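You operate a simulated robot arm through the tools that you are given. There is no shell and no other tool. Be economical: measure what you need, move in short steps, check, and stop when the job is done.

You are at the controls of a simulated two-armed robot. One attempt, no reset.

## Task
Open the sliding tray, take the white cap from the top of the white table and leave it inside, then shut the tray. Pick up the red brake block with one hand, pass it to the other hand and put it on the top of the yellow table. Put the yellow end block in the inside of the red tray. Put the label card that says "205" from the top of the cream table on the yellow cover and the label card that says "317" on top of the orange dome. Put one of the white tiles from the top of the red table on the silver ring with red seal. Stack the blue pouch that says "95" from the top of the red table on top of the blue pouch labelled "62". Put the 32 bearing block from the top of the red table on the black cover and the 40 bearing block on the blue board. Any order will do.

Only the result counts: the job must be done as asked and must still hold three seconds after the hand-in. Knocking over, shifting, dropping, spilling or breaking anything else fails it. Lids that push on must go on centred and level and be pressed home; caps that screw on are set level and turned clockwise until they are tight.

## Robot
Two 7-joint arms with fingered hands on one trunk, on a base that drives. Base frame: it is fixed to the floor where the robot stands at the start and does not move with it; the origin is under the middle of the robot, x ahead of it, y to its left, z up. Lengths are in mm, angles in degrees, forces in N, time in s.
The left shoulder is at the start at [70, 145, 912], the right one opposite. With the tool pointing down near the work surface each hand reaches from about 400 to 780 mm from the robot's upright axis, wherever it stands, measured 20 degrees to its own side. Places, roughly: bearing block [500, -4250, 750]; black cover (10x10x1 cm) [600, -4200, 800]; blue board [500, -4250, 750]; blue pouch [500, -5500, 750]; inside of the red tray (35x18 cm) [-1260, -7080, 800]; label card [500, -6750, 750]; orange dome (8x8x8 cm) [400, -6600, 800]; red brake block (5x4x10 cm) [500, -8300, 800]; silver ring with red seal (6x6x3 cm) [600, -5700, 800]; slide [700, -100, 600]; sliding tray [700, -100, 600]; top of the yellow table [-1500, -7300, 800]; white cap (4x4x3 cm) [-1200, -1300, 800]; white tile [750, -6000, 750]; yellow cover (10x10x1 cm) [400, -7000, 800]; yellow end block (5x4x10 cm) [400, -7700, 900]. Payload 3.5 kg a hand.
The TCP of each hand is the grasp point between the finger pads, 25 mm short of the fingertips. In the tool frame z runs along the fingers and y along their closing line. Largest opening 88 mm; the body of the gripper starts 29 mm behind the TCP. The gripper is a hand of 4 fingers: y runs from the thumb to the fingers, the wrist lies at [-13, -97, -162] in the tool frame, and closing takes about 1.5 s.
Orientation is told as [roll, pitch, yaw] about the base's x, y, z axes, in that order, counted from this pose: with the fingers straight down and the wrist toward the robot, the tool's x, y and z point along [0, 1, 0], [1, 0, 0] and [0, 0, -1] of the base frame.

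## Interface
- The arms move only by the tool send_rows. It takes "left_deltas", "right_deltas" or both (then of equal length, played together; a hand with none holds still); each is a list of rows, each a list of 3 entries, a list of its own where there are three numbers: the opening, from 0 (shut) to 1 (fully open), then the shift along the tool's x, y, z in cm, then the turn, a rotation vector about the tool's x, y, z in degrees. In form: [[grip, [tx, ty, tz], [ax, ay, az]], ...]. A call has 1 to 10 rows; each row shifts and turns the commanded pose from where the row before left it, along the tool's axes as they then stand. Rows are played at 5 a second. More than 50 mm and 8.6 degrees between two rows, or a gripper value outside its range, and nothing of the call is played. A pose out of reach is approached as far as the arm can. The call stops where the force on the tool passes 40 N (or 10 N more than at its start, if that is more) or the arm is blocked; 0.2 s more then pass. Each finger travels about 45 mm/s and halts on what it meets, pressing with about 30 N; the grip force reading is that of the motor and also rises with nothing between the fingers. The clock runs only during rows and for 0.2 s after the last one: add rows that do not move to give the fingers time. It gives the time, the measured TCP pose, the force on the tool (base axes), the opening and the grip force at its end, in the units of the frame above (readings bear some noise), with the torque about the TCP (base axes, N m) and any sound that the robot's microphone picked up.
- Cameras (640 x 400 px; columns grow to the right, rows downward): "scene" is now at [113.2, -39, 1203.5]; the picture's right is [-0.55, -0.83, 0.00], its down [-0.68, 0.45, -0.58] and it looks along [0.48, -0.32, -0.82] (base axes); focal length 259 px, centre (320, 200). "left" rides on the left gripper at [-64, -83, -98] in its tool frame; the picture's right is [-0.62, -0.37, 0.69], its down [0.71, -0.63, 0.30] and it looks along [0.32, 0.68, 0.65] (tool axes); focal length 265 px, centre (320, 200). "right" rides on the right gripper at [64, -83, -98] in its tool frame; the picture's right is [-0.62, 0.37, -0.69], its down [-0.71, -0.63, 0.30] and it looks along [-0.32, 0.68, 0.65] (tool axes); focal length 265 px, centre (320, 200). There is no depth. A picture from a camera that has moved, and an enlarged one, comes with that camera's place and axes in the base frame and with its lens.
- capture(camera): a new picture of that camera. It takes no simulated time.
- move_column(by): slides the trunk up (or, below 0, down) by that many mm; the arms and the scene camera ride with it, the base frame stays. It gives what a move gives, with no picture.
- steer(legs): drives the robot by 1 to 6 legs, each [ahead, left, turn to the left] in mm, mm and degrees, along the robot's own axes; the way and the turn of a leg run together, so that a leg with both is an arc; at most 1500 mm and 180 degrees a leg. The arms and the cameras ride along, it lands a little off, and it stops where it bumps. It gives what a move gives.
- set_grasp(shape, hand): the hand has 4 fingers and takes this shape, open, in about a second: jaw (thumb against the fingers, like two jaws); tri (thumb and two fingers); tip (a fingertip pinch); poke (one finger out to press); point (the index stretched); flat (the hand flat); cup (the hand cupped); fist (a fist). The gripper value then closes the fingers along that shape, each until it touches; the sizes above hold for jaw. It gives what a move gives, with no picture.
- aim_head(pan, tilt): turns the head with the scene camera to pan (to the left, within 86 degrees either way) and tilt (down, from -29 to 69), counted from straight ahead of the robot. It gives what a move gives.
- close_up(camera, box): a new picture of the part [left, top, right, bottom] of that camera's present view, enlarged. It takes no simulated time.
- finish_job(): hands the job in; it is judged then, once.

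Go step by step. Nothing tells you exact positions but the pictures and the camera data: compare them with the known pose of the tool, close in by small moves and look again before you grip or let go. The budget is 535 turns and 320 pictures, counting those below and the enlarged ones. Unless the task says otherwise, let go and move clear before handing in, and close with one line.

The tools are called after ">>>" as name(argument=value, ...) on one line, values as JSON. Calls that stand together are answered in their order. send_rows: Moves the arms, as the interface text tells. Its arguments: {"type":"object","properties":{"left_deltas":{"type":"array"},"right_deltas":{"type":"array"}},"required":[]} The other tools are called the same way: move_column (by) slides the trunk up or down; set_grasp (shape, hand) gives the hand a shape; steer (legs) drives the base; aim_head (pan, tilt) turns the head that bears the scene camera; capture (camera) takes a picture; close_up (camera, box) takes an enlarged picture of a part of a camera's view; finish_job () hands the job in.

At the start:

```text
t: 0.0
left_position: [467.9, -10.9, 836.9]
left_tool_rot: [0.0, 0.0, 0.0]
left_ft_force: [0.6, 0.3, 0.8]
left_wrist_torque: [-0.01, 0.01, 0.01]
left_width: 87.5
left_grip_force: 0.0
left_shape: jaw
right_position: [398.4, -395.4, 886.7]
right_tool_rot: [0.0, 0.0, 0.0]
right_ft_force: [-0.2, 0.8, 0.1]
right_wrist_torque: [-0.01, -0.02, -0.02]
right_width: 87.3
right_grip_force: 0.1
right_shape: jaw
trunk travel left (down, up): [-475.0, 365.0]
robot x, y, heading: [1.8, 0.2, 0.3]
head pan, tilt: [-33.4, 54.8]
```

scene: 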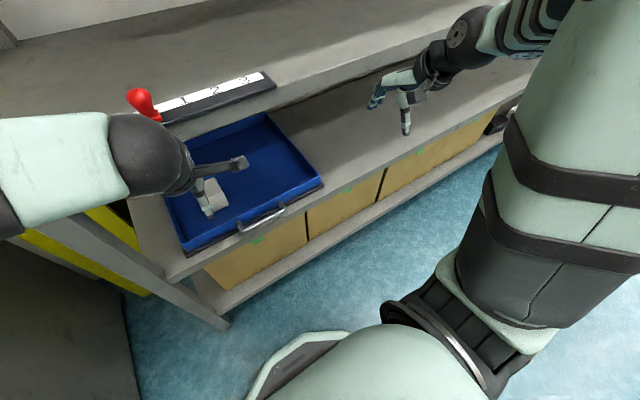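
right: 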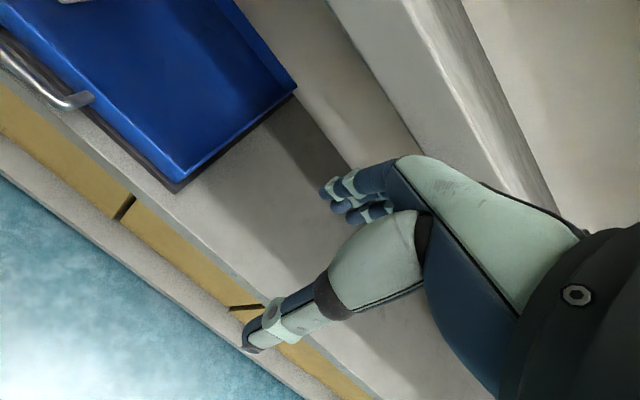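
left: 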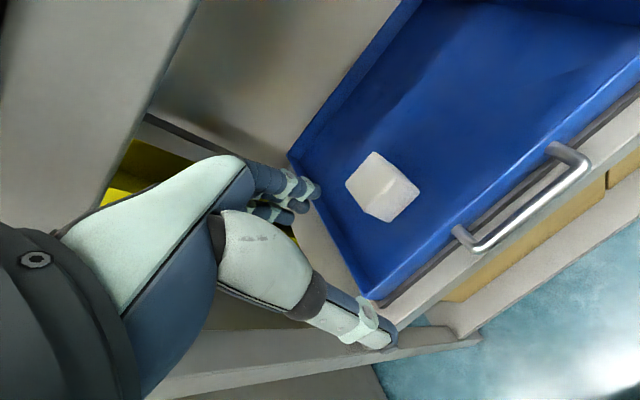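

I see a blue tray with a silver handle in a workbench ahead, a red lever on a scaled strip behind it, and a white block in the tray. I'll look closer at the tray and surroundings first.

>>> close_up(camera="scene", box=[100, 60, 360, 260])

>>> aim_head(pan=0, tilt=40)

>>> capture(camera="scene")

```text
2.00 times, centred on (230, 160) of scene
camera zoom: at [113.2, -39.0, 1203.5], right [-0.55, -0.83, 0.0], down [-0.68, 0.45, -0.58], along [0.48, -0.32, -0.82], focal length 518 px, centre (500, 280)
```

zoom: 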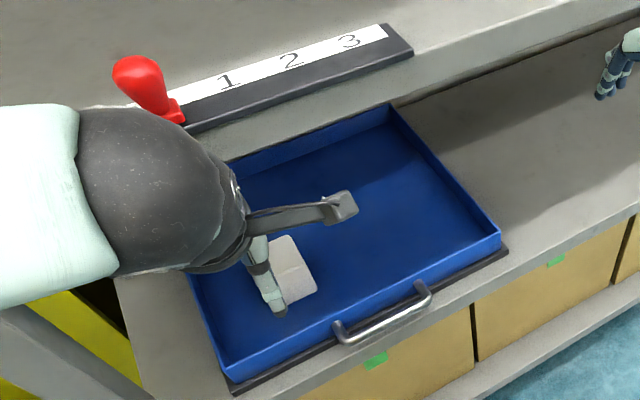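

```text
t: 1.0
left_position: [468.1, -11.3, 835.1]
left_tool_rot: [0.1, -0.1, -0.1]
left_ft_force: [0.2, 0.4, -0.3]
left_wrist_torque: [0.03, 0.0, 0.03]
left_width: 87.7
left_grip_force: 0.1
left_shape: jaw
right_position: [398.6, -394.4, 888.4]
right_tool_rot: [0.1, 0.1, -0.1]
right_ft_force: [-0.2, 0.0, -0.1]
right_wrist_torque: [-0.02, 0.01, 0.03]
right_width: 87.8
right_grip_force: 0.0
right_shape: jaw
trunk travel left (down, up): [-475.0, 365.0]
robot x, y, heading: [-0.0, -1.8, -0.1]
head pan, tilt: [0.0, 40.0]
```

```text
315 pictures are left
camera scene: at [137.8, 0.7, 1223.9], right [0.0, -1.0, 0.0], down [-0.64, 0.0, -0.77], along [0.77, 0.0, -0.64], focal length 259 px, centre (320, 200)
```

scene: 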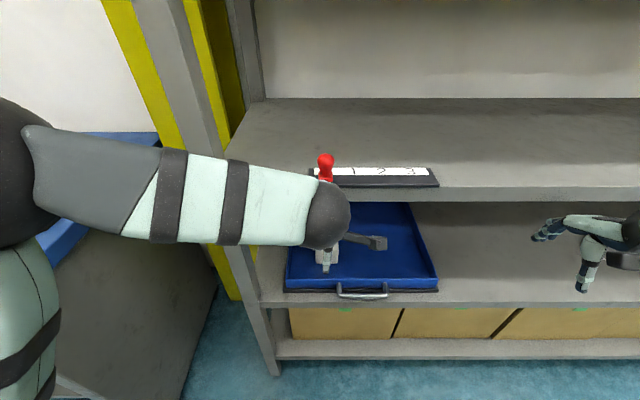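

The tray handle seems to be a bar along y at about (465, -103, 668). I move the left hand above it and look again.

>>> send_rows(left_deltas=[[1, [-4.7, 0, 1], [0, 0, 0]], [1, [-4.7, 0, 2], [0, 0, 0]], [1, [0, 0, 3], [0, 0, 0]], [1, [0, 0, 0], [0, 0, 0]]])

>>> capture(camera="left")

>>> aim_head(pan=-10, tilt=60)

>>> close_up(camera="scene", box=[200, 60, 460, 260])

```text
refused: row 2 steps farther than a row can; nothing moved
```

```text
314 pictures are left
camera left: at [383.7, -76.4, 935.4], right [-0.37, -0.62, -0.69], down [-0.63, 0.71, -0.3], along [0.68, 0.32, -0.65], focal length 265 px, centre (320, 200)
```

left: 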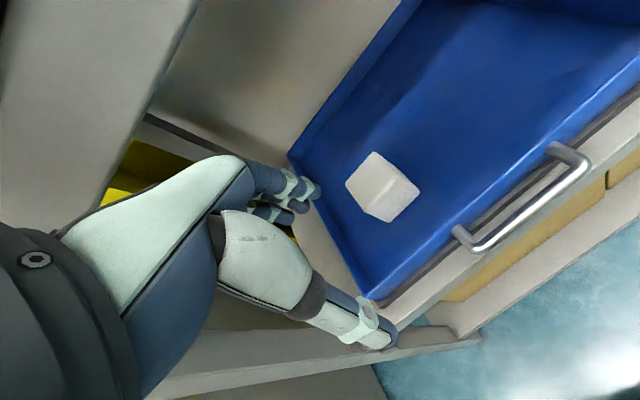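

```text
t: 1.8
left_position: [466.7, -11.6, 836.2]
left_tool_rot: [0.0, 0.0, 0.0]
left_ft_force: [0.5, -0.2, 0.5]
left_wrist_torque: [0.0, -0.02, -0.01]
left_width: 87.7
left_grip_force: 0.1
left_shape: jaw
right_position: [399.0, -394.0, 886.8]
right_tool_rot: [0.0, 0.0, 0.1]
right_ft_force: [0.7, -0.4, -0.3]
right_wrist_torque: [-0.01, -0.01, 0.01]
right_width: 87.6
right_grip_force: 0.0
right_shape: jaw
trunk travel left (down, up): [-475.0, 365.0]
robot x, y, heading: [-0.2, 0.3, -0.0]
head pan, tilt: [-10.0, 60.0]
```

```text
2.00 times, centred on (330, 160) of scene
camera zoom: at [118.5, -10.7, 1197.3], right [-0.17, -0.98, 0.0], down [-0.85, 0.15, -0.5], along [0.49, -0.09, -0.87], focal length 518 px, centre (300, 280)
```

zoom: 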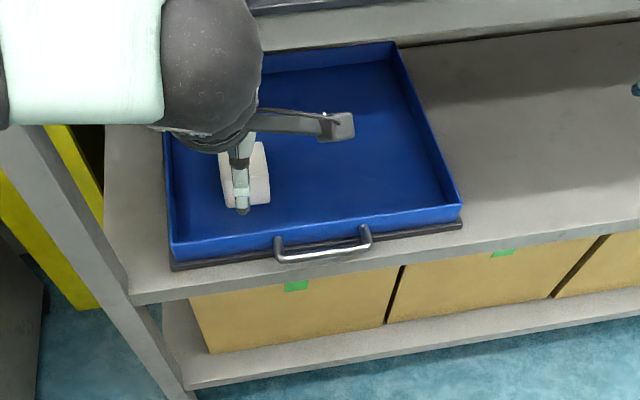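

The step was too long; I move in smaller rows to above the handle.

>>> send_rows(left_deltas=[[1, [-4.7, 0, 0], [0, 0, 0]], [1, [-4.7, 0, 0], [0, 0, 0]], [1, [0, -1.5, 4], [0, 0, 0]], [1, [0, 0, 4], [0, 0, 0]], [1, [0, 0, 0], [0, 0, 0]]])

>>> capture(camera="left")

>>> close_up(camera="scene", box=[200, 60, 460, 260])

```text
t: 3.2
left_position: [469.1, -98.9, 778.8]
left_tool_rot: [-4.2, -0.2, 2.9]
left_ft_force: [-0.5, -0.8, -1.2]
left_wrist_torque: [-0.02, 0.0, 0.03]
left_width: 87.6
left_grip_force: 0.0
left_shape: jaw
right_position: [399.6, -393.9, 887.9]
right_tool_rot: [0.0, 0.0, 0.1]
right_ft_force: [1.0, -0.7, -0.1]
right_wrist_torque: [0.0, -0.01, -0.02]
right_width: 87.5
right_grip_force: 0.0
right_shape: jaw
trunk travel left (down, up): [-475.0, 365.0]
robot x, y, heading: [2.1, 1.0, -0.1]
head pan, tilt: [-10.0, 60.0]
stopped in row 5 (left hand): the arm was blocked; the commanded pose is now the measured one
```

```text
312 pictures are left
camera left: at [388.0, -160.4, 882.6], right [-0.33, -0.69, -0.65], down [-0.66, 0.66, -0.36], along [0.67, 0.31, -0.67], focal length 265 px, centre (320, 200)
```

left: 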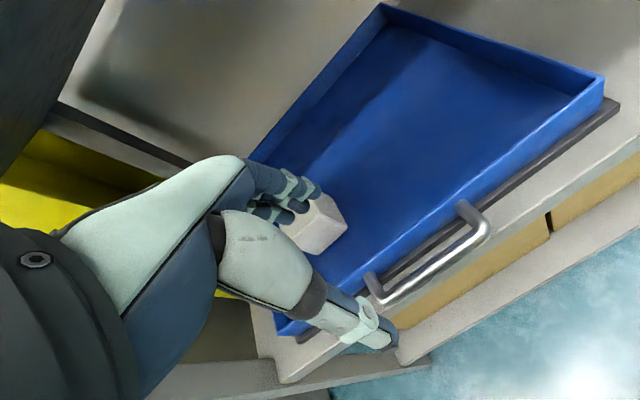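

```text
2.00 times, centred on (330, 160) of scene
camera zoom: at [118.9, -10.5, 1197.2], right [-0.17, -0.98, 0.0], down [-0.85, 0.15, -0.5], along [0.49, -0.09, -0.87], focal length 518 px, centre (300, 280)
```

zoom: 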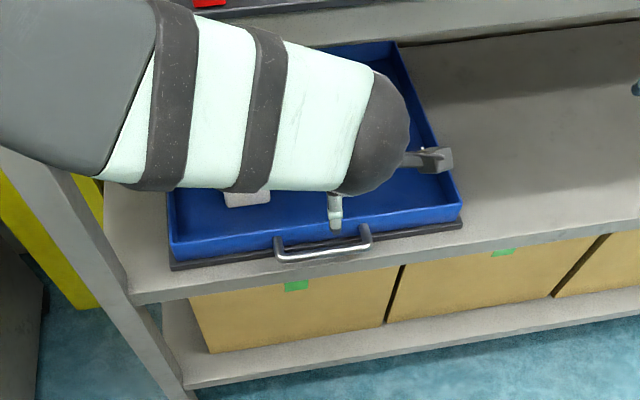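

The left arm reached its limit this close in; the handle is about (477, -110, 625). I'll drive the base back and to the right, and lower the trunk, so that the handle lies in the left arm's sector.

>>> steer(legs=[[-170, 0, 0], [0, -250, 0]])

>>> move_column(by=-120)

>>> capture(camera="scene")

>>> capture(camera="left")

```text
t: 6.1
left_position: [301.3, -347.3, 779.3]
left_tool_rot: [-4.0, -0.4, 2.9]
left_ft_force: [0.0, -1.1, 0.1]
left_wrist_torque: [-0.02, 0.02, -0.01]
left_width: 87.8
left_grip_force: 0.0
left_shape: jaw
right_position: [230.9, -643.0, 888.3]
right_tool_rot: [0.1, 0.0, 0.0]
right_ft_force: [0.7, 0.8, -0.5]
right_wrist_torque: [0.01, 0.02, 0.0]
right_width: 87.4
right_grip_force: 0.0
right_shape: jaw
trunk travel left (down, up): [-475.0, 365.0]
robot x, y, heading: [-167.3, -247.3, 0.0]
head pan, tilt: [-10.0, 60.0]
```

```text
t: 7.6
left_position: [299.8, -347.2, 659.4]
left_tool_rot: [-4.1, -0.4, 2.9]
left_ft_force: [0.5, -0.3, 0.9]
left_wrist_torque: [0.02, -0.03, -0.01]
left_width: 87.9
left_grip_force: 0.2
left_shape: jaw
right_position: [229.7, -642.5, 767.7]
right_tool_rot: [0.0, 0.0, 0.1]
right_ft_force: [-0.2, -0.1, 0.3]
right_wrist_torque: [0.01, 0.01, 0.01]
right_width: 87.9
right_grip_force: 0.1
right_shape: jaw
trunk travel left (down, up): [-355.0, 485.0]
robot x, y, heading: [-170.4, -248.2, -0.1]
head pan, tilt: [-10.0, 60.0]
```

```text
310 pictures are left
camera scene: at [-50.3, -259.9, 1077.3], right [-0.17, -0.98, 0.0], down [-0.85, 0.15, -0.5], along [0.49, -0.09, -0.87], focal length 259 px, centre (320, 200)
```

scene: 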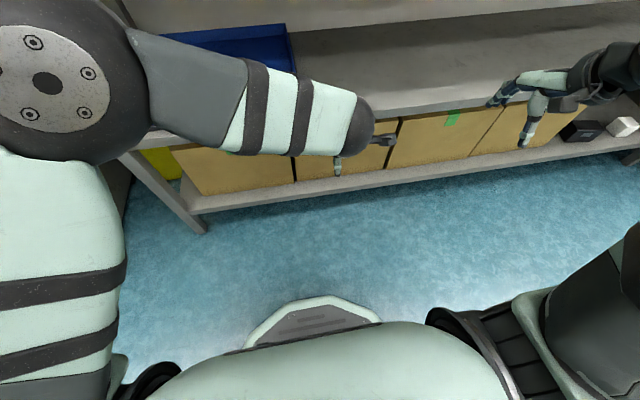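

```text
309 pictures are left
camera left: at [219.1, -409.6, 763.3], right [-0.33, -0.69, -0.65], down [-0.66, 0.66, -0.36], along [0.67, 0.31, -0.67], focal length 265 px, centre (320, 200)
```

left: 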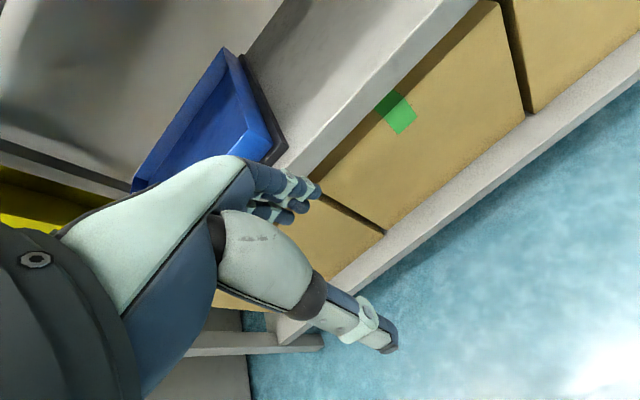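

The hand must come up and over to the handle at about (477, -110, 625); I'll raise, level and move there in small rows.

>>> send_rows(left_deltas=[[1, [0, 0, -4.5], [0, 4.1, 2.9]], [1, [2, 0, -4.5], [0, 0, 0]], [1, [4.5, 0, -1], [0, 0, 0]], [1, [4.5, 0, 0], [0, 0, 0]], [1, [4.5, 0, 0], [0, 0, 0]], [1, [4.5, 1, 0], [0, 0, 0]], [1, [3.5, 3, 0], [0, 0, 0]], [1, [0, 4.5, 0], [0, 0, 0]], [1, [0, 4.5, 0], [0, 0, 0]], [1, [0, 3, 0], [0, 0, 0]]])

>>> aim_head(pan=10, tilt=45)

>>> capture(camera="left")

>>> capture(camera="scene")

```text
t: 9.8
left_position: [458.4, -109.7, 760.5]
left_tool_rot: [0.1, -0.3, 0.0]
left_ft_force: [-0.4, 1.0, -0.1]
left_wrist_torque: [0.01, 0.02, 0.01]
left_width: 87.8
left_grip_force: 0.1
left_shape: jaw
right_position: [230.8, -643.1, 767.3]
right_tool_rot: [-0.1, 0.2, 0.2]
right_ft_force: [0.6, -0.4, 0.6]
right_wrist_torque: [0.03, 0.05, -0.03]
right_width: 87.6
right_grip_force: 0.0
right_shape: jaw
trunk travel left (down, up): [-355.0, 485.0]
robot x, y, heading: [-168.7, -249.4, 0.0]
head pan, tilt: [-10.0, 60.0]
```

```text
t: 10.6
left_position: [459.6, -111.7, 760.3]
left_tool_rot: [0.0, -0.4, 0.0]
left_ft_force: [0.6, -1.0, -0.6]
left_wrist_torque: [-0.01, -0.01, -0.02]
left_width: 87.8
left_grip_force: 0.1
left_shape: jaw
right_position: [230.8, -642.8, 767.7]
right_tool_rot: [-0.1, 0.0, 0.1]
right_ft_force: [0.5, 0.4, 0.3]
right_wrist_torque: [0.02, 0.01, 0.0]
right_width: 87.5
right_grip_force: 0.0
right_shape: jaw
trunk travel left (down, up): [-355.0, 485.0]
robot x, y, heading: [-169.7, -251.2, -0.0]
head pan, tilt: [10.0, 45.0]
```

```text
308 pictures are left
camera left: at [374.0, -175.8, 859.1], right [-0.36, -0.62, -0.7], down [-0.63, 0.71, -0.31], along [0.69, 0.33, -0.65], focal length 265 px, centre (320, 200)
```

left: 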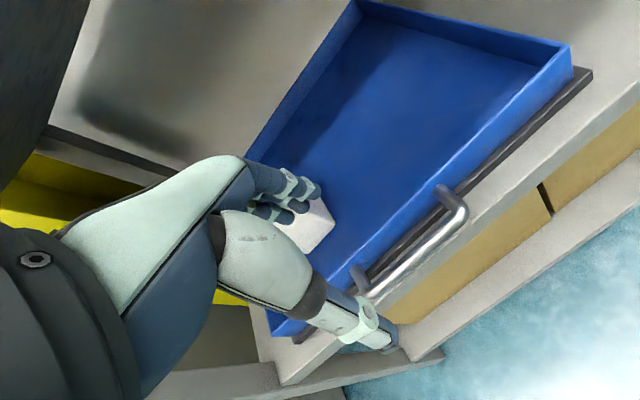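

```text
307 pictures are left
camera scene: at [-35.6, -234.3, 1096.6], right [0.17, -0.98, 0.0], down [-0.7, -0.12, -0.71], along [0.7, 0.12, -0.71], focal length 259 px, centre (320, 200)
```

scene: 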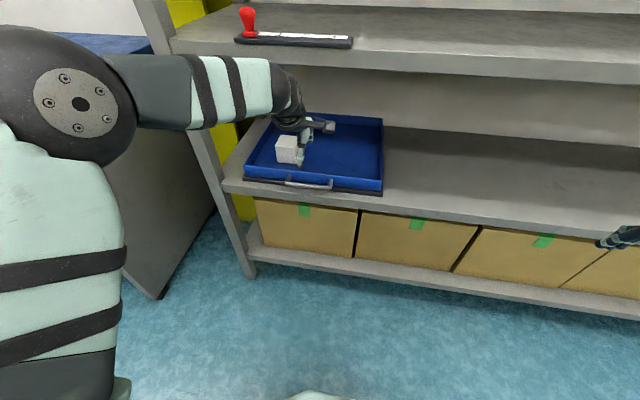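

The bar is about (477, -117, 631) with roughly 20 mm clear behind it. I narrow the opening, centre over the bar and go lower, then look.

>>> send_rows(left_deltas=[[0.32, [-0.5, 1.7, 2], [0, 0, 0]], [0.32, [0, 0, 4], [0, 0, 0]], [0.32, [0, 0, 2], [0, 0, 0]], [0.32, [0, 0, 0], [0, 0, 0]], [0.32, [0, 0, 0], [0, 0, 0]]])

>>> capture(camera="left")

>>> close_up(camera="scene", box=[220, 90, 410, 210])

```text
t: 11.8
left_position: [476.1, -113.6, 678.0]
left_tool_rot: [0.1, -0.3, -0.1]
left_ft_force: [0.4, -0.1, -0.8]
left_wrist_torque: [-0.02, 0.01, 0.01]
left_width: 28.6
left_grip_force: 0.1
left_shape: jaw
right_position: [230.8, -642.1, 767.0]
right_tool_rot: [0.0, 0.0, 0.1]
right_ft_force: [0.7, 0.4, 0.6]
right_wrist_torque: [0.0, -0.01, 0.0]
right_width: 87.4
right_grip_force: 0.1
right_shape: jaw
trunk travel left (down, up): [-355.0, 485.0]
robot x, y, heading: [-168.2, -250.6, 0.0]
head pan, tilt: [10.0, 45.0]
```

```text
306 pictures are left
camera left: at [391.7, -179.5, 777.4], right [-0.36, -0.62, -0.7], down [-0.63, 0.71, -0.31], along [0.69, 0.33, -0.65], focal length 265 px, centre (320, 200)
```

left: 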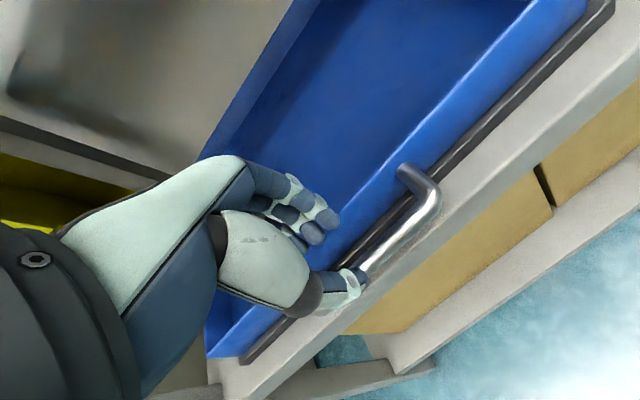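

```text
3.33 times, centred on (315, 150) of scene
camera zoom: at [-35.5, -234.2, 1096.7], right [0.17, -0.98, 0.0], down [-0.7, -0.12, -0.71], along [0.7, 0.12, -0.71], focal length 863 px, centre (337, 367)
```

zoom: 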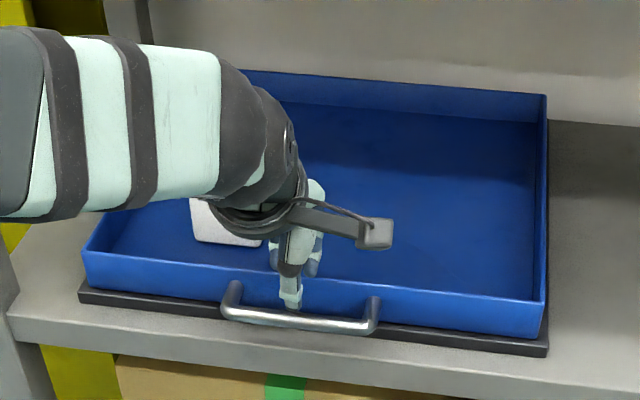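

The curled fingers would meet the tray wall straight down, so I'll tilt the hand 45° (fingers forward-down) in front of the handle.

>>> send_rows(left_deltas=[[0.5, [0, -2, -2], [0, 0, 0]], [0.5, [0, -2, 0], [-7.5, 0, 0]], [0.5, [0, 0, 0], [-7.5, 0, 0]], [0.5, [0, 0, 0], [-7.5, 0, 0]], [0.5, [0, 0, 0], [-7.5, 0, 0]], [0.5, [0, 0, 0], [-7.5, 0, 0]], [0.5, [0, 0, 0], [-7.5, 0, 0]], [0.5, [0, 0, 0], [0, 0, 0]]])

>>> capture(camera="left")

>>> close_up(camera="scene", box=[220, 90, 410, 210])

```text
t: 13.6
left_position: [437.2, -114.8, 699.2]
left_tool_rot: [0.0, -45.5, -0.1]
left_ft_force: [-0.6, -0.6, 1.2]
left_wrist_torque: [-0.02, -0.01, 0.04]
left_width: 43.6
left_grip_force: 0.0
left_shape: jaw
right_position: [229.8, -643.0, 767.6]
right_tool_rot: [0.0, -0.1, 0.1]
right_ft_force: [0.1, 0.1, 0.1]
right_wrist_torque: [-0.01, 0.02, 0.02]
right_width: 87.4
right_grip_force: 0.0
right_shape: jaw
trunk travel left (down, up): [-355.0, 485.0]
robot x, y, heading: [-173.0, -252.0, 0.2]
head pan, tilt: [10.0, 45.0]
```

```text
304 pictures are left
camera left: at [307.7, -179.2, 710.8], right [0.24, -0.62, -0.75], down [-0.23, 0.71, -0.66], along [0.95, 0.32, 0.03], focal length 265 px, centre (320, 200)
```

left: 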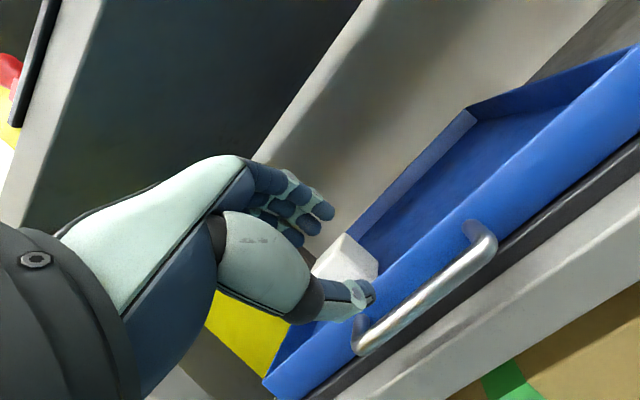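

```text
3.33 times, centred on (315, 150) of scene
camera zoom: at [-35.9, -234.2, 1096.7], right [0.17, -0.98, 0.0], down [-0.7, -0.12, -0.71], along [0.7, 0.12, -0.71], focal length 863 px, centre (337, 367)
```

zoom: 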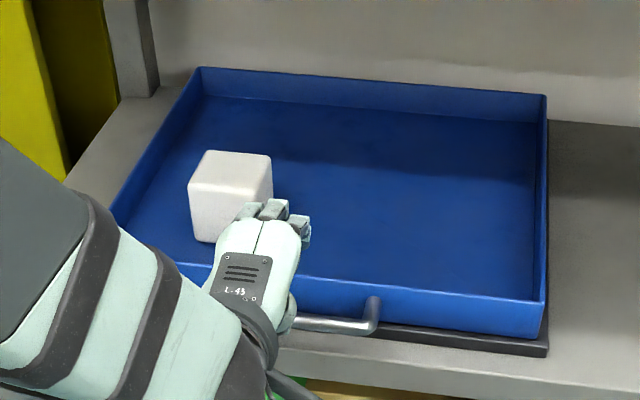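

Bar again at about (477, -118, 626). I line up on the 45° approach and advance in steps with part opening.

>>> send_rows(left_deltas=[[0.42, [0, -2.3, 0], [0, 0, 0]], [0.42, [0, 0, 3], [0, 0, 0]], [0.42, [0, 0, 2], [0, 0, 0]], [0.42, [0, 0, 0], [0, 0, 0]]])

>>> capture(camera="left")

>>> close_up(camera="scene", box=[220, 90, 410, 210])

```text
t: 14.6
left_position: [456.2, -113.9, 648.9]
left_tool_rot: [0.0, -45.4, 0.0]
left_ft_force: [0.3, -0.3, -0.1]
left_wrist_torque: [-0.05, 0.01, -0.01]
left_width: 37.2
left_grip_force: 0.1
left_shape: jaw
right_position: [229.5, -642.3, 767.0]
right_tool_rot: [0.1, 0.0, 0.1]
right_ft_force: [-0.7, 0.8, -0.1]
right_wrist_torque: [0.0, 0.01, 0.01]
right_width: 87.6
right_grip_force: 0.0
right_shape: jaw
trunk travel left (down, up): [-355.0, 485.0]
robot x, y, heading: [-167.8, -250.1, 0.0]
head pan, tilt: [10.0, 45.0]
```

```text
302 pictures are left
camera left: at [326.5, -179.5, 659.9], right [0.23, -0.62, -0.75], down [-0.23, 0.71, -0.66], along [0.95, 0.32, 0.03], focal length 265 px, centre (320, 200)
```

left: 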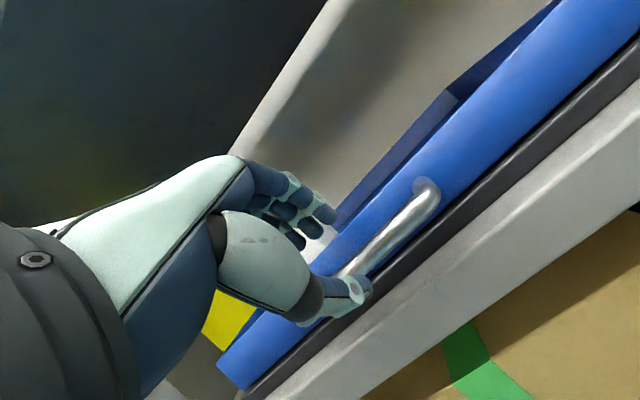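

```text
3.33 times, centred on (315, 150) of scene
camera zoom: at [-35.7, -234.2, 1096.7], right [0.17, -0.98, 0.0], down [-0.7, -0.12, -0.71], along [0.7, 0.12, -0.71], focal length 863 px, centre (337, 367)
```

zoom: 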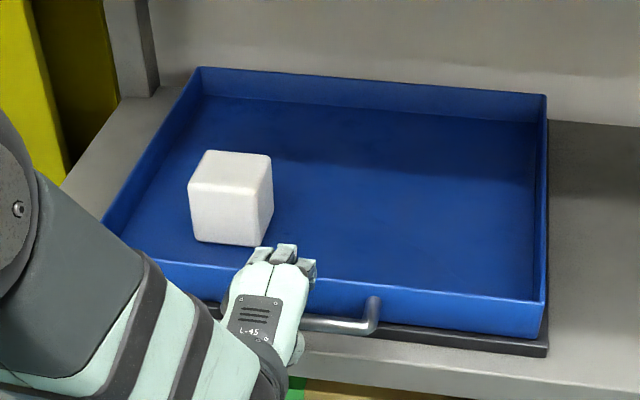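

The hand is lined up with the bar; I advance 22 mm and close.

>>> send_rows(left_deltas=[[0.42, [0, 0, 1.2], [0, 0, 0]], [0.42, [0, 0, 1.0], [0, 0, 0]], [0.42, [0, 0, 0], [0, 0, 0]], [0, [0, 0, 0], [0, 0, 0]], [0, [0, 0, 0], [0, 0, 0]], [0, [0, 0, 0], [0, 0, 0]], [0, [0, 0, 0], [0, 0, 0]], [0, [0, 0, 0], [0, 0, 0]]])

>>> capture(camera="left")

```text
t: 16.4
left_position: [471.5, -114.2, 631.5]
left_tool_rot: [0.2, -45.1, -0.1]
left_ft_force: [-0.1, -0.9, -3.9]
left_wrist_torque: [0.07, 0.04, -0.05]
left_width: 7.9
left_grip_force: 29.3
left_shape: jaw
right_position: [230.6, -643.1, 767.3]
right_tool_rot: [0.0, 0.0, 0.2]
right_ft_force: [-0.2, -0.4, -0.2]
right_wrist_torque: [0.03, 0.0, 0.0]
right_width: 87.3
right_grip_force: 0.0
right_shape: jaw
trunk travel left (down, up): [-355.0, 485.0]
robot x, y, heading: [-166.5, -247.7, 0.0]
head pan, tilt: [10.0, 45.0]
```

```text
300 pictures are left
camera left: at [342.8, -179.6, 643.5], right [0.23, -0.62, -0.75], down [-0.23, 0.71, -0.66], along [0.95, 0.32, 0.03], focal length 265 px, centre (320, 200)
```

left: 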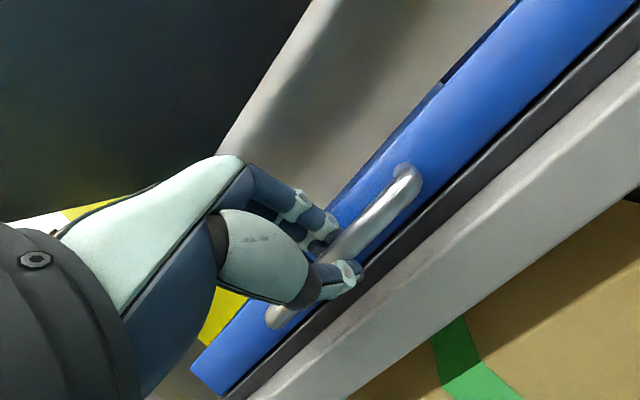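

The bar is gripped (7.9 mm). I pull straight toward the robot in small steps.

>>> send_rows(left_deltas=[[0, [0, -0.7, -0.7], [0, 0, 0]], [0, [0, -0.7, -0.7], [0, 0, 0]], [0, [0, -0.7, -0.7], [0, 0, 0]], [0, [0, -0.7, -0.7], [0, 0, 0]], [0, [0, -0.7, -0.7], [0, 0, 0]], [0, [0, 0, 0], [0, 0, 0]]])

>>> close_up(camera="scene", box=[220, 90, 410, 210])

```text
t: 17.8
left_position: [421.0, -115.0, 632.3]
left_tool_rot: [0.1, -45.3, -0.1]
left_ft_force: [-0.2, 0.2, -4.6]
left_wrist_torque: [0.07, 0.05, -0.04]
left_width: 8.0
left_grip_force: 30.0
left_shape: jaw
right_position: [230.5, -642.3, 768.0]
right_tool_rot: [0.0, 0.0, 0.1]
right_ft_force: [-0.8, 0.2, 0.1]
right_wrist_torque: [0.01, -0.02, -0.01]
right_width: 87.6
right_grip_force: 0.1
right_shape: jaw
trunk travel left (down, up): [-355.0, 485.0]
robot x, y, heading: [-167.8, -246.5, -0.1]
head pan, tilt: [10.0, 45.0]
```

```text
3.33 times, centred on (315, 150) of scene
camera zoom: at [-35.0, -234.0, 1096.6], right [0.17, -0.98, 0.0], down [-0.7, -0.12, -0.71], along [0.7, 0.12, -0.71], focal length 863 px, centre (337, 367)
```

zoom: 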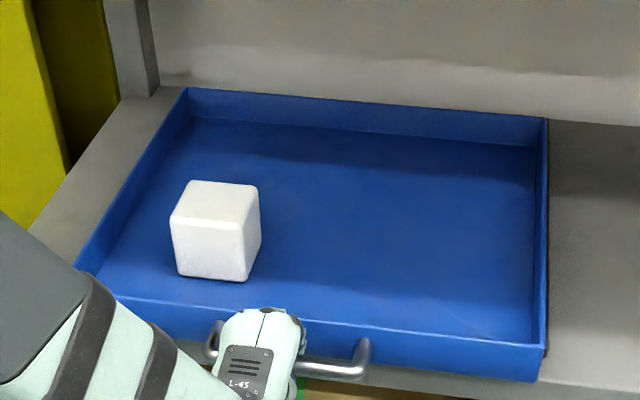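

The tray follows smoothly. I keep pulling.

>>> send_rows(left_deltas=[[0, [0, -0.9, -0.9], [0, 0, 0]], [0, [0, -0.9, -0.9], [0, 0, 0]], [0, [0, -0.9, -0.9], [0, 0, 0]], [0, [0, -0.9, -0.9], [0, 0, 0]], [0, [0, -0.9, -0.9], [0, 0, 0]], [0, [0, -0.9, -0.9], [0, 0, 0]], [0, [0, -0.9, -0.9], [0, 0, 0]], [0, [0, -0.9, -0.9], [0, 0, 0]], [0, [0, 0, 0], [0, 0, 0]]])

>>> close_up(camera="scene", box=[200, 90, 440, 240])

```text
t: 19.8
left_position: [321.1, -115.6, 630.4]
left_tool_rot: [0.1, -45.3, 0.1]
left_ft_force: [0.2, -0.6, -5.3]
left_wrist_torque: [0.05, 0.02, 0.02]
left_width: 8.0
left_grip_force: 29.9
left_shape: jaw
right_position: [230.6, -643.5, 767.1]
right_tool_rot: [0.0, 0.1, 0.1]
right_ft_force: [0.3, 0.3, 0.7]
right_wrist_torque: [-0.01, 0.01, 0.04]
right_width: 87.5
right_grip_force: 0.0
right_shape: jaw
trunk travel left (down, up): [-355.0, 485.0]
robot x, y, heading: [-168.5, -245.3, -0.1]
head pan, tilt: [10.0, 45.0]
```

```text
2.67 times, centred on (320, 165) of scene
camera zoom: at [-35.1, -234.1, 1096.6], right [0.17, -0.98, 0.0], down [-0.7, -0.12, -0.71], along [0.7, 0.12, -0.71], focal length 690 px, centre (320, 293)
```

zoom: 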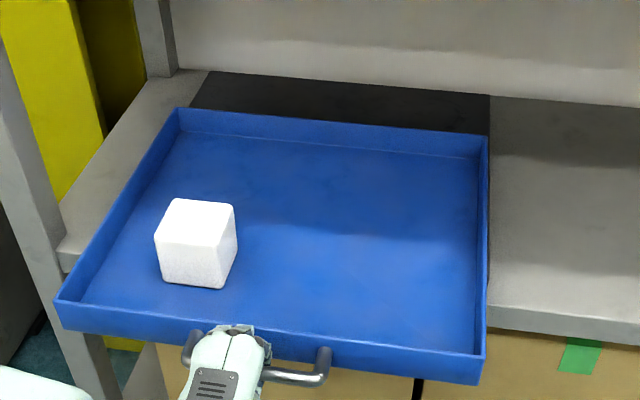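

Opened 150 mm; another 60 mm to be sure.

>>> send_rows(left_deltas=[[0, [0, -0.7, -0.7], [0, 0, 0]], [0, [0, -0.7, -0.7], [0, 0, 0]], [0, [0, -0.7, -0.7], [0, 0, 0]], [0, [0, -0.7, -0.7], [0, 0, 0]], [0, [0, -0.7, -0.7], [0, 0, 0]], [0, [0, -0.7, -0.7], [0, 0, 0]], [0, [0, 0, 0], [0, 0, 0]]])

>>> close_up(camera="scene", box=[180, 90, 460, 265])

```text
t: 21.4
left_position: [274.2, -118.2, 621.8]
left_tool_rot: [0.0, -45.3, 0.1]
left_ft_force: [-0.7, 10.7, 0.8]
left_wrist_torque: [0.01, -0.02, 0.09]
left_width: 7.7
left_grip_force: 30.0
left_shape: jaw
left hand out of reach, approached as far as the arm can: row 5, 6
right_position: [230.9, -642.8, 767.8]
right_tool_rot: [-0.1, 0.0, 0.1]
right_ft_force: [-0.1, 0.5, 0.1]
right_wrist_torque: [0.01, -0.03, 0.03]
right_width: 87.8
right_grip_force: 0.1
right_shape: jaw
trunk travel left (down, up): [-355.0, 485.0]
robot x, y, heading: [-168.8, -251.1, -0.1]
head pan, tilt: [10.0, 45.0]
```

```text
2.29 times, centred on (320, 178) of scene
camera zoom: at [-35.7, -232.7, 1096.7], right [0.17, -0.98, 0.0], down [-0.7, -0.12, -0.71], along [0.7, 0.12, -0.71], focal length 592 px, centre (320, 251)
```

zoom: 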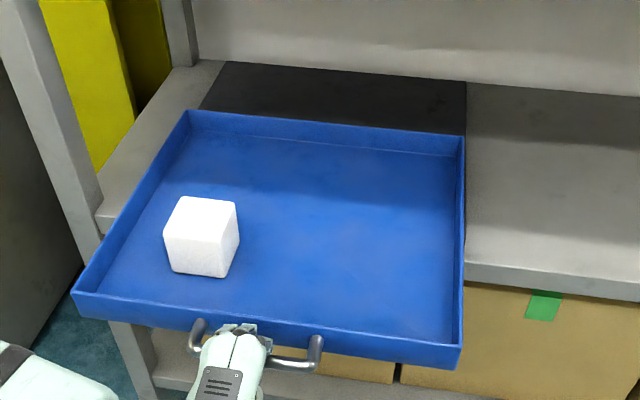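

The tray is about 200 mm open. I release the bar and withdraw along the fingers.

>>> send_rows(left_deltas=[[0.5, [0, 0, 0], [0, 0, 0]], [0.5, [0, 0, 0], [0, 0, 0]], [0.5, [0, 0, 0], [0, 0, 0]], [0.5, [0, 0, 0], [0, 0, 0]]])

>>> capture(camera="left")

```text
t: 22.4
left_position: [274.3, -121.4, 621.9]
left_tool_rot: [0.1, -45.4, 0.0]
left_ft_force: [-0.5, 0.1, -0.5]
left_wrist_torque: [-0.03, 0.02, 0.02]
left_width: 43.7
left_grip_force: 0.0
left_shape: jaw
right_position: [230.3, -644.5, 768.0]
right_tool_rot: [0.0, -0.1, 0.1]
right_ft_force: [0.2, -0.1, 0.5]
right_wrist_torque: [0.0, -0.01, -0.02]
right_width: 87.6
right_grip_force: 0.1
right_shape: jaw
trunk travel left (down, up): [-355.0, 485.0]
robot x, y, heading: [-170.2, -249.5, -0.0]
head pan, tilt: [10.0, 45.0]
```

```text
296 pictures are left
camera left: at [145.4, -184.9, 633.2], right [0.23, -0.62, -0.75], down [-0.23, 0.71, -0.66], along [0.95, 0.32, 0.03], focal length 265 px, centre (320, 200)
```

left: 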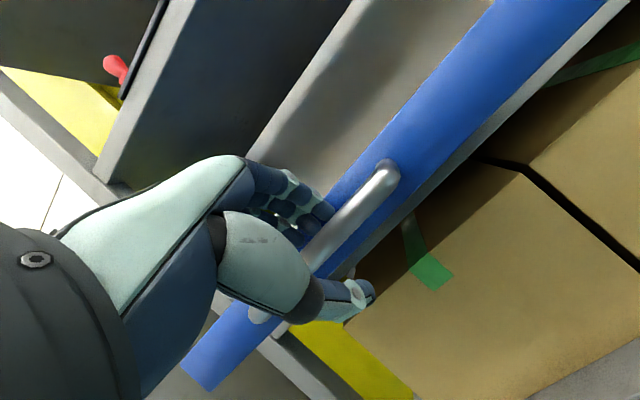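

The arm itself is near its inner limit, so I withdraw by raising the trunk slightly and backing the base, which runs along the finger axis.

>>> move_column(by=12)

>>> steer(legs=[[-25, 0, 0]])

>>> move_column(by=25)

>>> steer(legs=[[-120, 0, 0]])

>>> capture(camera="scene")

```text
t: 23.0
left_position: [274.6, -119.9, 634.5]
left_tool_rot: [0.1, -45.3, -0.1]
left_ft_force: [-0.2, -0.1, 0.2]
left_wrist_torque: [-0.04, 0.03, 0.01]
left_width: 43.4
left_grip_force: 0.0
left_shape: jaw
right_position: [230.0, -643.4, 779.9]
right_tool_rot: [0.0, 0.0, 0.1]
right_ft_force: [0.1, -1.2, -0.6]
right_wrist_torque: [0.02, 0.01, 0.01]
right_width: 87.5
right_grip_force: 0.1
right_shape: jaw
trunk travel left (down, up): [-367.0, 473.0]
robot x, y, heading: [-173.0, -249.2, -0.1]
head pan, tilt: [10.0, 45.0]
```

```text
t: 23.8
left_position: [250.1, -118.6, 634.6]
left_tool_rot: [0.1, -45.4, 0.1]
left_ft_force: [0.0, 0.3, -0.3]
left_wrist_torque: [-0.01, 0.01, 0.03]
left_width: 43.6
left_grip_force: 0.1
left_shape: jaw
right_position: [204.9, -643.0, 780.3]
right_tool_rot: [0.0, -0.1, 0.1]
right_ft_force: [-0.7, -0.4, -0.7]
right_wrist_torque: [0.04, 0.01, 0.01]
right_width: 87.6
right_grip_force: 0.0
right_shape: jaw
trunk travel left (down, up): [-367.0, 473.0]
robot x, y, heading: [-194.0, -252.3, 0.2]
head pan, tilt: [10.0, 45.0]
```

```text
t: 24.6
left_position: [250.6, -119.8, 659.9]
left_tool_rot: [0.0, -45.4, -0.1]
left_ft_force: [0.4, -0.5, 0.0]
left_wrist_torque: [-0.01, 0.02, 0.0]
left_width: 43.7
left_grip_force: 0.0
left_shape: jaw
right_position: [205.6, -643.0, 804.0]
right_tool_rot: [0.0, 0.0, 0.1]
right_ft_force: [0.1, 0.5, -0.2]
right_wrist_torque: [-0.04, 0.0, -0.02]
right_width: 87.6
right_grip_force: 0.0
right_shape: jaw
trunk travel left (down, up): [-392.0, 448.0]
robot x, y, heading: [-197.1, -247.9, 0.1]
head pan, tilt: [10.0, 45.0]
```

```text
t: 25.8
left_position: [130.6, -120.4, 659.4]
left_tool_rot: [0.0, -45.4, 0.0]
left_ft_force: [0.9, 0.0, 0.4]
left_wrist_torque: [-0.01, -0.01, -0.01]
left_width: 43.7
left_grip_force: 0.0
left_shape: jaw
right_position: [85.9, -643.0, 805.0]
right_tool_rot: [0.0, 0.0, -0.1]
right_ft_force: [-0.6, 0.0, 1.1]
right_wrist_torque: [0.02, -0.01, -0.02]
right_width: 87.7
right_grip_force: 0.1
right_shape: jaw
trunk travel left (down, up): [-392.0, 448.0]
robot x, y, heading: [-312.0, -251.6, -0.1]
head pan, tilt: [10.0, 45.0]
```

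```text
295 pictures are left
camera scene: at [-180.7, -234.2, 1133.9], right [0.17, -0.98, 0.0], down [-0.7, -0.12, -0.71], along [0.7, 0.12, -0.71], focal length 259 px, centre (320, 200)
```

scene: 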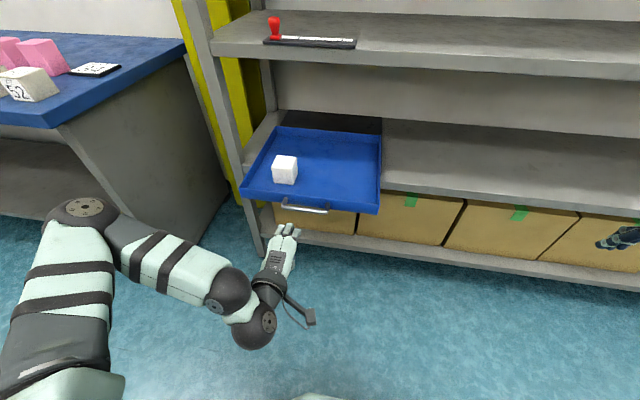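

The tray stands open. I raise the trunk, level the left hand and look around to the right for the white table.

>>> move_column(by=140)

>>> send_rows(left_deltas=[[1, [0, 1, -2], [7.5, 0, 0]], [1, [0, 1, -2], [7.5, 0, 0]], [1, [0, 1, -2], [7.5, 0, 0]], [1, [0, 1, -2], [7.5, 0, 0]], [1, [0, 1, -2], [7.5, 0, 0]], [1, [0, 1, -2], [7.5, 0, 0]], [1, [0, 0, 0], [0, 0, 0]]])

>>> aim_head(pan=-86, tilt=15)

>>> capture(camera="scene")

```text
t: 27.5
left_position: [130.9, -119.6, 799.8]
left_tool_rot: [0.0, -45.4, 0.0]
left_ft_force: [0.4, 0.8, -0.5]
left_wrist_torque: [-0.04, 0.01, 0.0]
left_width: 43.7
left_grip_force: 0.0
left_shape: jaw
right_position: [86.3, -643.7, 943.9]
right_tool_rot: [-0.1, 0.0, 0.0]
right_ft_force: [-0.4, 0.0, 0.4]
right_wrist_torque: [0.01, 0.0, -0.01]
right_width: 87.5
right_grip_force: 0.1
right_shape: jaw
trunk travel left (down, up): [-532.0, 308.0]
robot x, y, heading: [-309.0, -249.4, -0.1]
head pan, tilt: [10.0, 45.0]
```

```text
t: 29.1
left_position: [140.7, -132.7, 859.8]
left_tool_rot: [0.1, -19.3, 0.2]
left_ft_force: [0.6, 0.1, -0.1]
left_wrist_torque: [-0.02, -0.01, -0.01]
left_width: 87.7
left_grip_force: 0.1
left_shape: jaw
left hand out of reach, approached as far as the arm can: row 1, 2, 3, 5, 6
right_position: [85.8, -643.4, 944.3]
right_tool_rot: [0.0, 0.0, 0.0]
right_ft_force: [0.0, 0.2, 0.5]
right_wrist_torque: [-0.03, -0.01, -0.05]
right_width: 87.6
right_grip_force: 0.0
right_shape: jaw
trunk travel left (down, up): [-532.0, 308.0]
robot x, y, heading: [-315.3, -248.2, 0.3]
head pan, tilt: [10.0, 45.0]
```

```text
t: 30.8
left_position: [140.5, -133.1, 859.5]
left_tool_rot: [0.3, -19.3, 0.1]
left_ft_force: [0.0, -0.9, -0.1]
left_wrist_torque: [0.01, -0.01, 0.0]
left_width: 87.8
left_grip_force: 0.0
left_shape: jaw
right_position: [85.0, -644.5, 943.8]
right_tool_rot: [0.1, -0.1, -0.1]
right_ft_force: [0.2, -0.5, 0.5]
right_wrist_torque: [-0.04, 0.03, 0.01]
right_width: 87.6
right_grip_force: 0.0
right_shape: jaw
trunk travel left (down, up): [-532.0, 308.0]
robot x, y, heading: [-313.7, -246.5, 0.0]
head pan, tilt: [-85.9, 15.0]
```

```text
294 pictures are left
camera scene: at [-253.0, -341.5, 1320.5], right [-1.0, -0.07, 0.0], down [-0.02, 0.26, -0.97], along [0.07, -0.96, -0.26], focal length 259 px, centre (320, 200)
```

scene: 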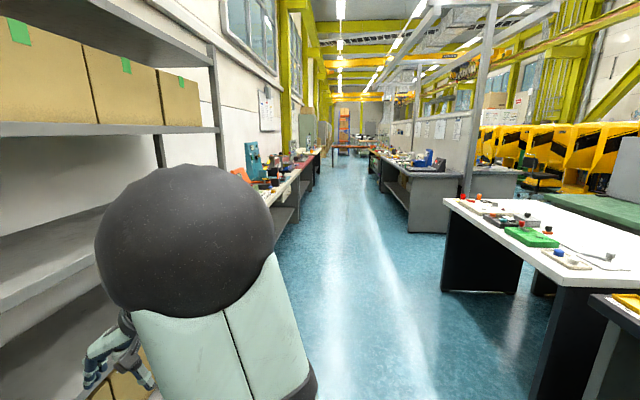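

I see an aisle along -y with benches on both sides; the white table's aisle edge is at about x = -1045, from y = -1190 to -2330. I drive alongside and turn to face it.

>>> close_up(camera="scene", box=[420, 170, 640, 310])

>>> steer(legs=[[-100, 0, 0], [0, -860, 0], [0, 0, -180]])

>>> aim_head(pan=0, tilt=35)

>>> capture(camera="scene")

```text
2.86 times, centred on (530, 240) of scene
camera zoom: at [-253.0, -341.5, 1320.5], right [-1.0, -0.07, 0.0], down [-0.02, 0.26, -0.97], along [0.07, -0.96, -0.26], focal length 740 px, centre (-280, 86)
```

zoom: 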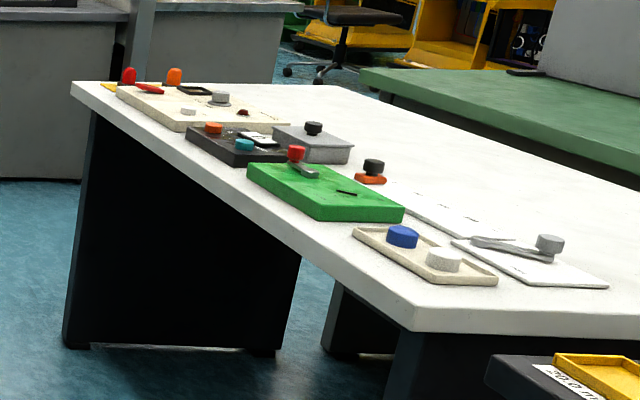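

```text
t: 43.4
left_position: [-861.2, -1229.5, 858.6]
left_tool_rot: [0.0, -19.3, -178.4]
left_ft_force: [-0.7, -0.6, 0.6]
left_wrist_torque: [-0.02, -0.03, -0.02]
left_width: 87.9
left_grip_force: 0.1
left_shape: jaw
right_position: [-818.7, -719.9, 945.4]
right_tool_rot: [0.0, 0.0, -178.6]
right_ft_force: [0.1, -0.2, 0.6]
right_wrist_torque: [0.02, -0.02, 0.03]
right_width: 87.6
right_grip_force: 0.0
right_shape: jaw
trunk travel left (down, up): [-532.0, 308.0]
robot x, y, heading: [-412.5, -1104.5, -178.3]
head pan, tilt: [-85.9, 15.0]
```

```text
t: 45.0
left_position: [-860.0, -1230.4, 859.3]
left_tool_rot: [0.1, -19.4, -178.5]
left_ft_force: [-0.3, -0.5, -0.3]
left_wrist_torque: [-0.03, 0.02, -0.01]
left_width: 87.8
left_grip_force: 0.1
left_shape: jaw
right_position: [-816.6, -719.7, 944.2]
right_tool_rot: [0.0, 0.1, -178.6]
right_ft_force: [-0.8, -0.3, -0.2]
right_wrist_torque: [-0.03, 0.0, 0.03]
right_width: 87.5
right_grip_force: 0.1
right_shape: jaw
trunk travel left (down, up): [-532.0, 308.0]
robot x, y, heading: [-410.7, -1103.1, -178.7]
head pan, tilt: [0.0, 35.0]
```

```text
292 pictures are left
camera scene: at [-545.5, -1105.6, 1288.5], right [-0.02, 1.0, 0.0], down [0.57, 0.01, -0.82], along [-0.82, -0.02, -0.57], focal length 259 px, centre (320, 200)
```

scene: 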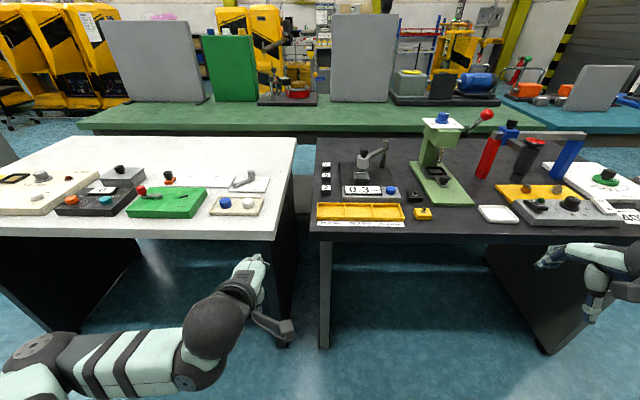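

The white cap sits beside the blue one on a beige board at about (-1215, -1350, 808). I raise the trunk and drive up so the left arm has it at mid-reach.

>>> move_column(by=80)

>>> steer(legs=[[230, 55, -1.4]])

>>> send_rows(left_deltas=[[1, [0, 1, 0], [6.5, 0, 0]], [1, [0, 1, 0], [6.5, 0, 0]], [1, [0, 1, 0], [6.3, 0, 0]], [1, [0, 0, 0], [0, 0, 0]]])

>>> capture(camera="left")

>>> capture(camera="scene")

```text
t: 46.1
left_position: [-860.7, -1230.0, 939.0]
left_tool_rot: [0.1, -19.3, -178.5]
left_ft_force: [-0.4, -0.4, -1.1]
left_wrist_torque: [0.0, -0.03, 0.0]
left_width: 87.7
left_grip_force: 0.0
left_shape: jaw
right_position: [-818.1, -718.8, 1023.6]
right_tool_rot: [0.0, -0.1, -178.6]
right_ft_force: [0.5, 0.2, -0.3]
right_wrist_torque: [0.01, 0.05, -0.01]
right_width: 87.4
right_grip_force: 0.0
right_shape: jaw
trunk travel left (down, up): [-612.0, 228.0]
robot x, y, heading: [-408.8, -1105.1, -178.6]
head pan, tilt: [0.0, 35.0]
```

```text
t: 47.9
left_position: [-1095.8, -1278.1, 939.3]
left_tool_rot: [0.1, -19.3, -179.8]
left_ft_force: [-0.2, 0.1, 0.1]
left_wrist_torque: [-0.01, 0.0, -0.01]
left_width: 88.1
left_grip_force: 0.0
left_shape: jaw
right_position: [-1041.0, -767.4, 1025.0]
right_tool_rot: [0.0, 0.0, -180.0]
right_ft_force: [-0.5, 0.6, 1.1]
right_wrist_torque: [-0.01, -0.02, 0.01]
right_width: 87.7
right_grip_force: 0.1
right_shape: jaw
trunk travel left (down, up): [-612.0, 228.0]
robot x, y, heading: [-645.1, -1162.3, 180.0]
head pan, tilt: [0.0, 35.0]
```

```text
t: 48.9
left_position: [-1098.1, -1270.6, 943.1]
left_tool_rot: [0.2, -18.2, 179.1]
left_ft_force: [-0.5, -0.2, 0.1]
left_wrist_torque: [-0.03, -0.01, 0.02]
left_width: 87.6
left_grip_force: 0.1
left_shape: jaw
left hand out of reach, approached as far as the arm can: row 1, 2, 3
right_position: [-1040.4, -768.2, 1024.9]
right_tool_rot: [0.0, 0.0, -180.0]
right_ft_force: [0.2, -0.3, 0.6]
right_wrist_torque: [0.01, 0.03, 0.01]
right_width: 87.4
right_grip_force: 0.1
right_shape: jaw
trunk travel left (down, up): [-612.0, 228.0]
robot x, y, heading: [-639.8, -1163.4, 179.9]
head pan, tilt: [0.0, 35.0]
```

```text
291 pictures are left
camera left: at [-987.5, -1208.4, 1012.4], right [0.14, 0.62, -0.78], down [0.49, -0.72, -0.48], along [-0.86, -0.31, -0.41], focal length 265 px, centre (320, 200)
```

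left: 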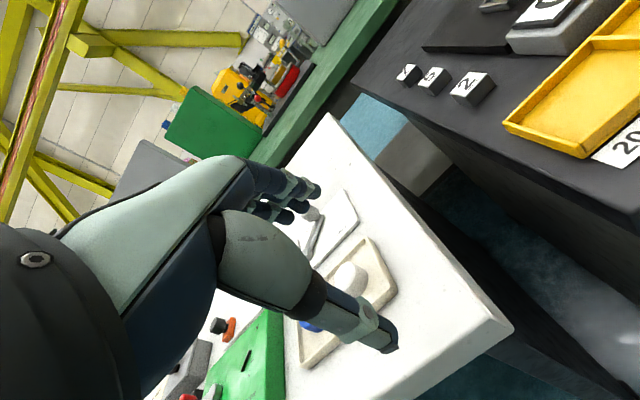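

```text
290 pictures are left
camera scene: at [-778.0, -1160.8, 1368.5], right [0.0, 1.0, 0.0], down [0.57, 0.0, -0.82], along [-0.82, 0.0, -0.57], focal length 259 px, centre (320, 200)
```

scene: 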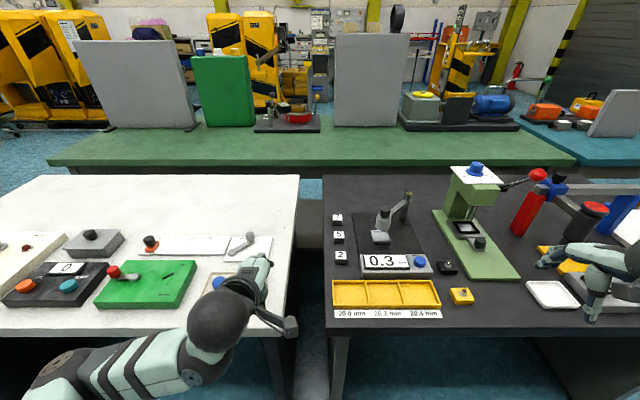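

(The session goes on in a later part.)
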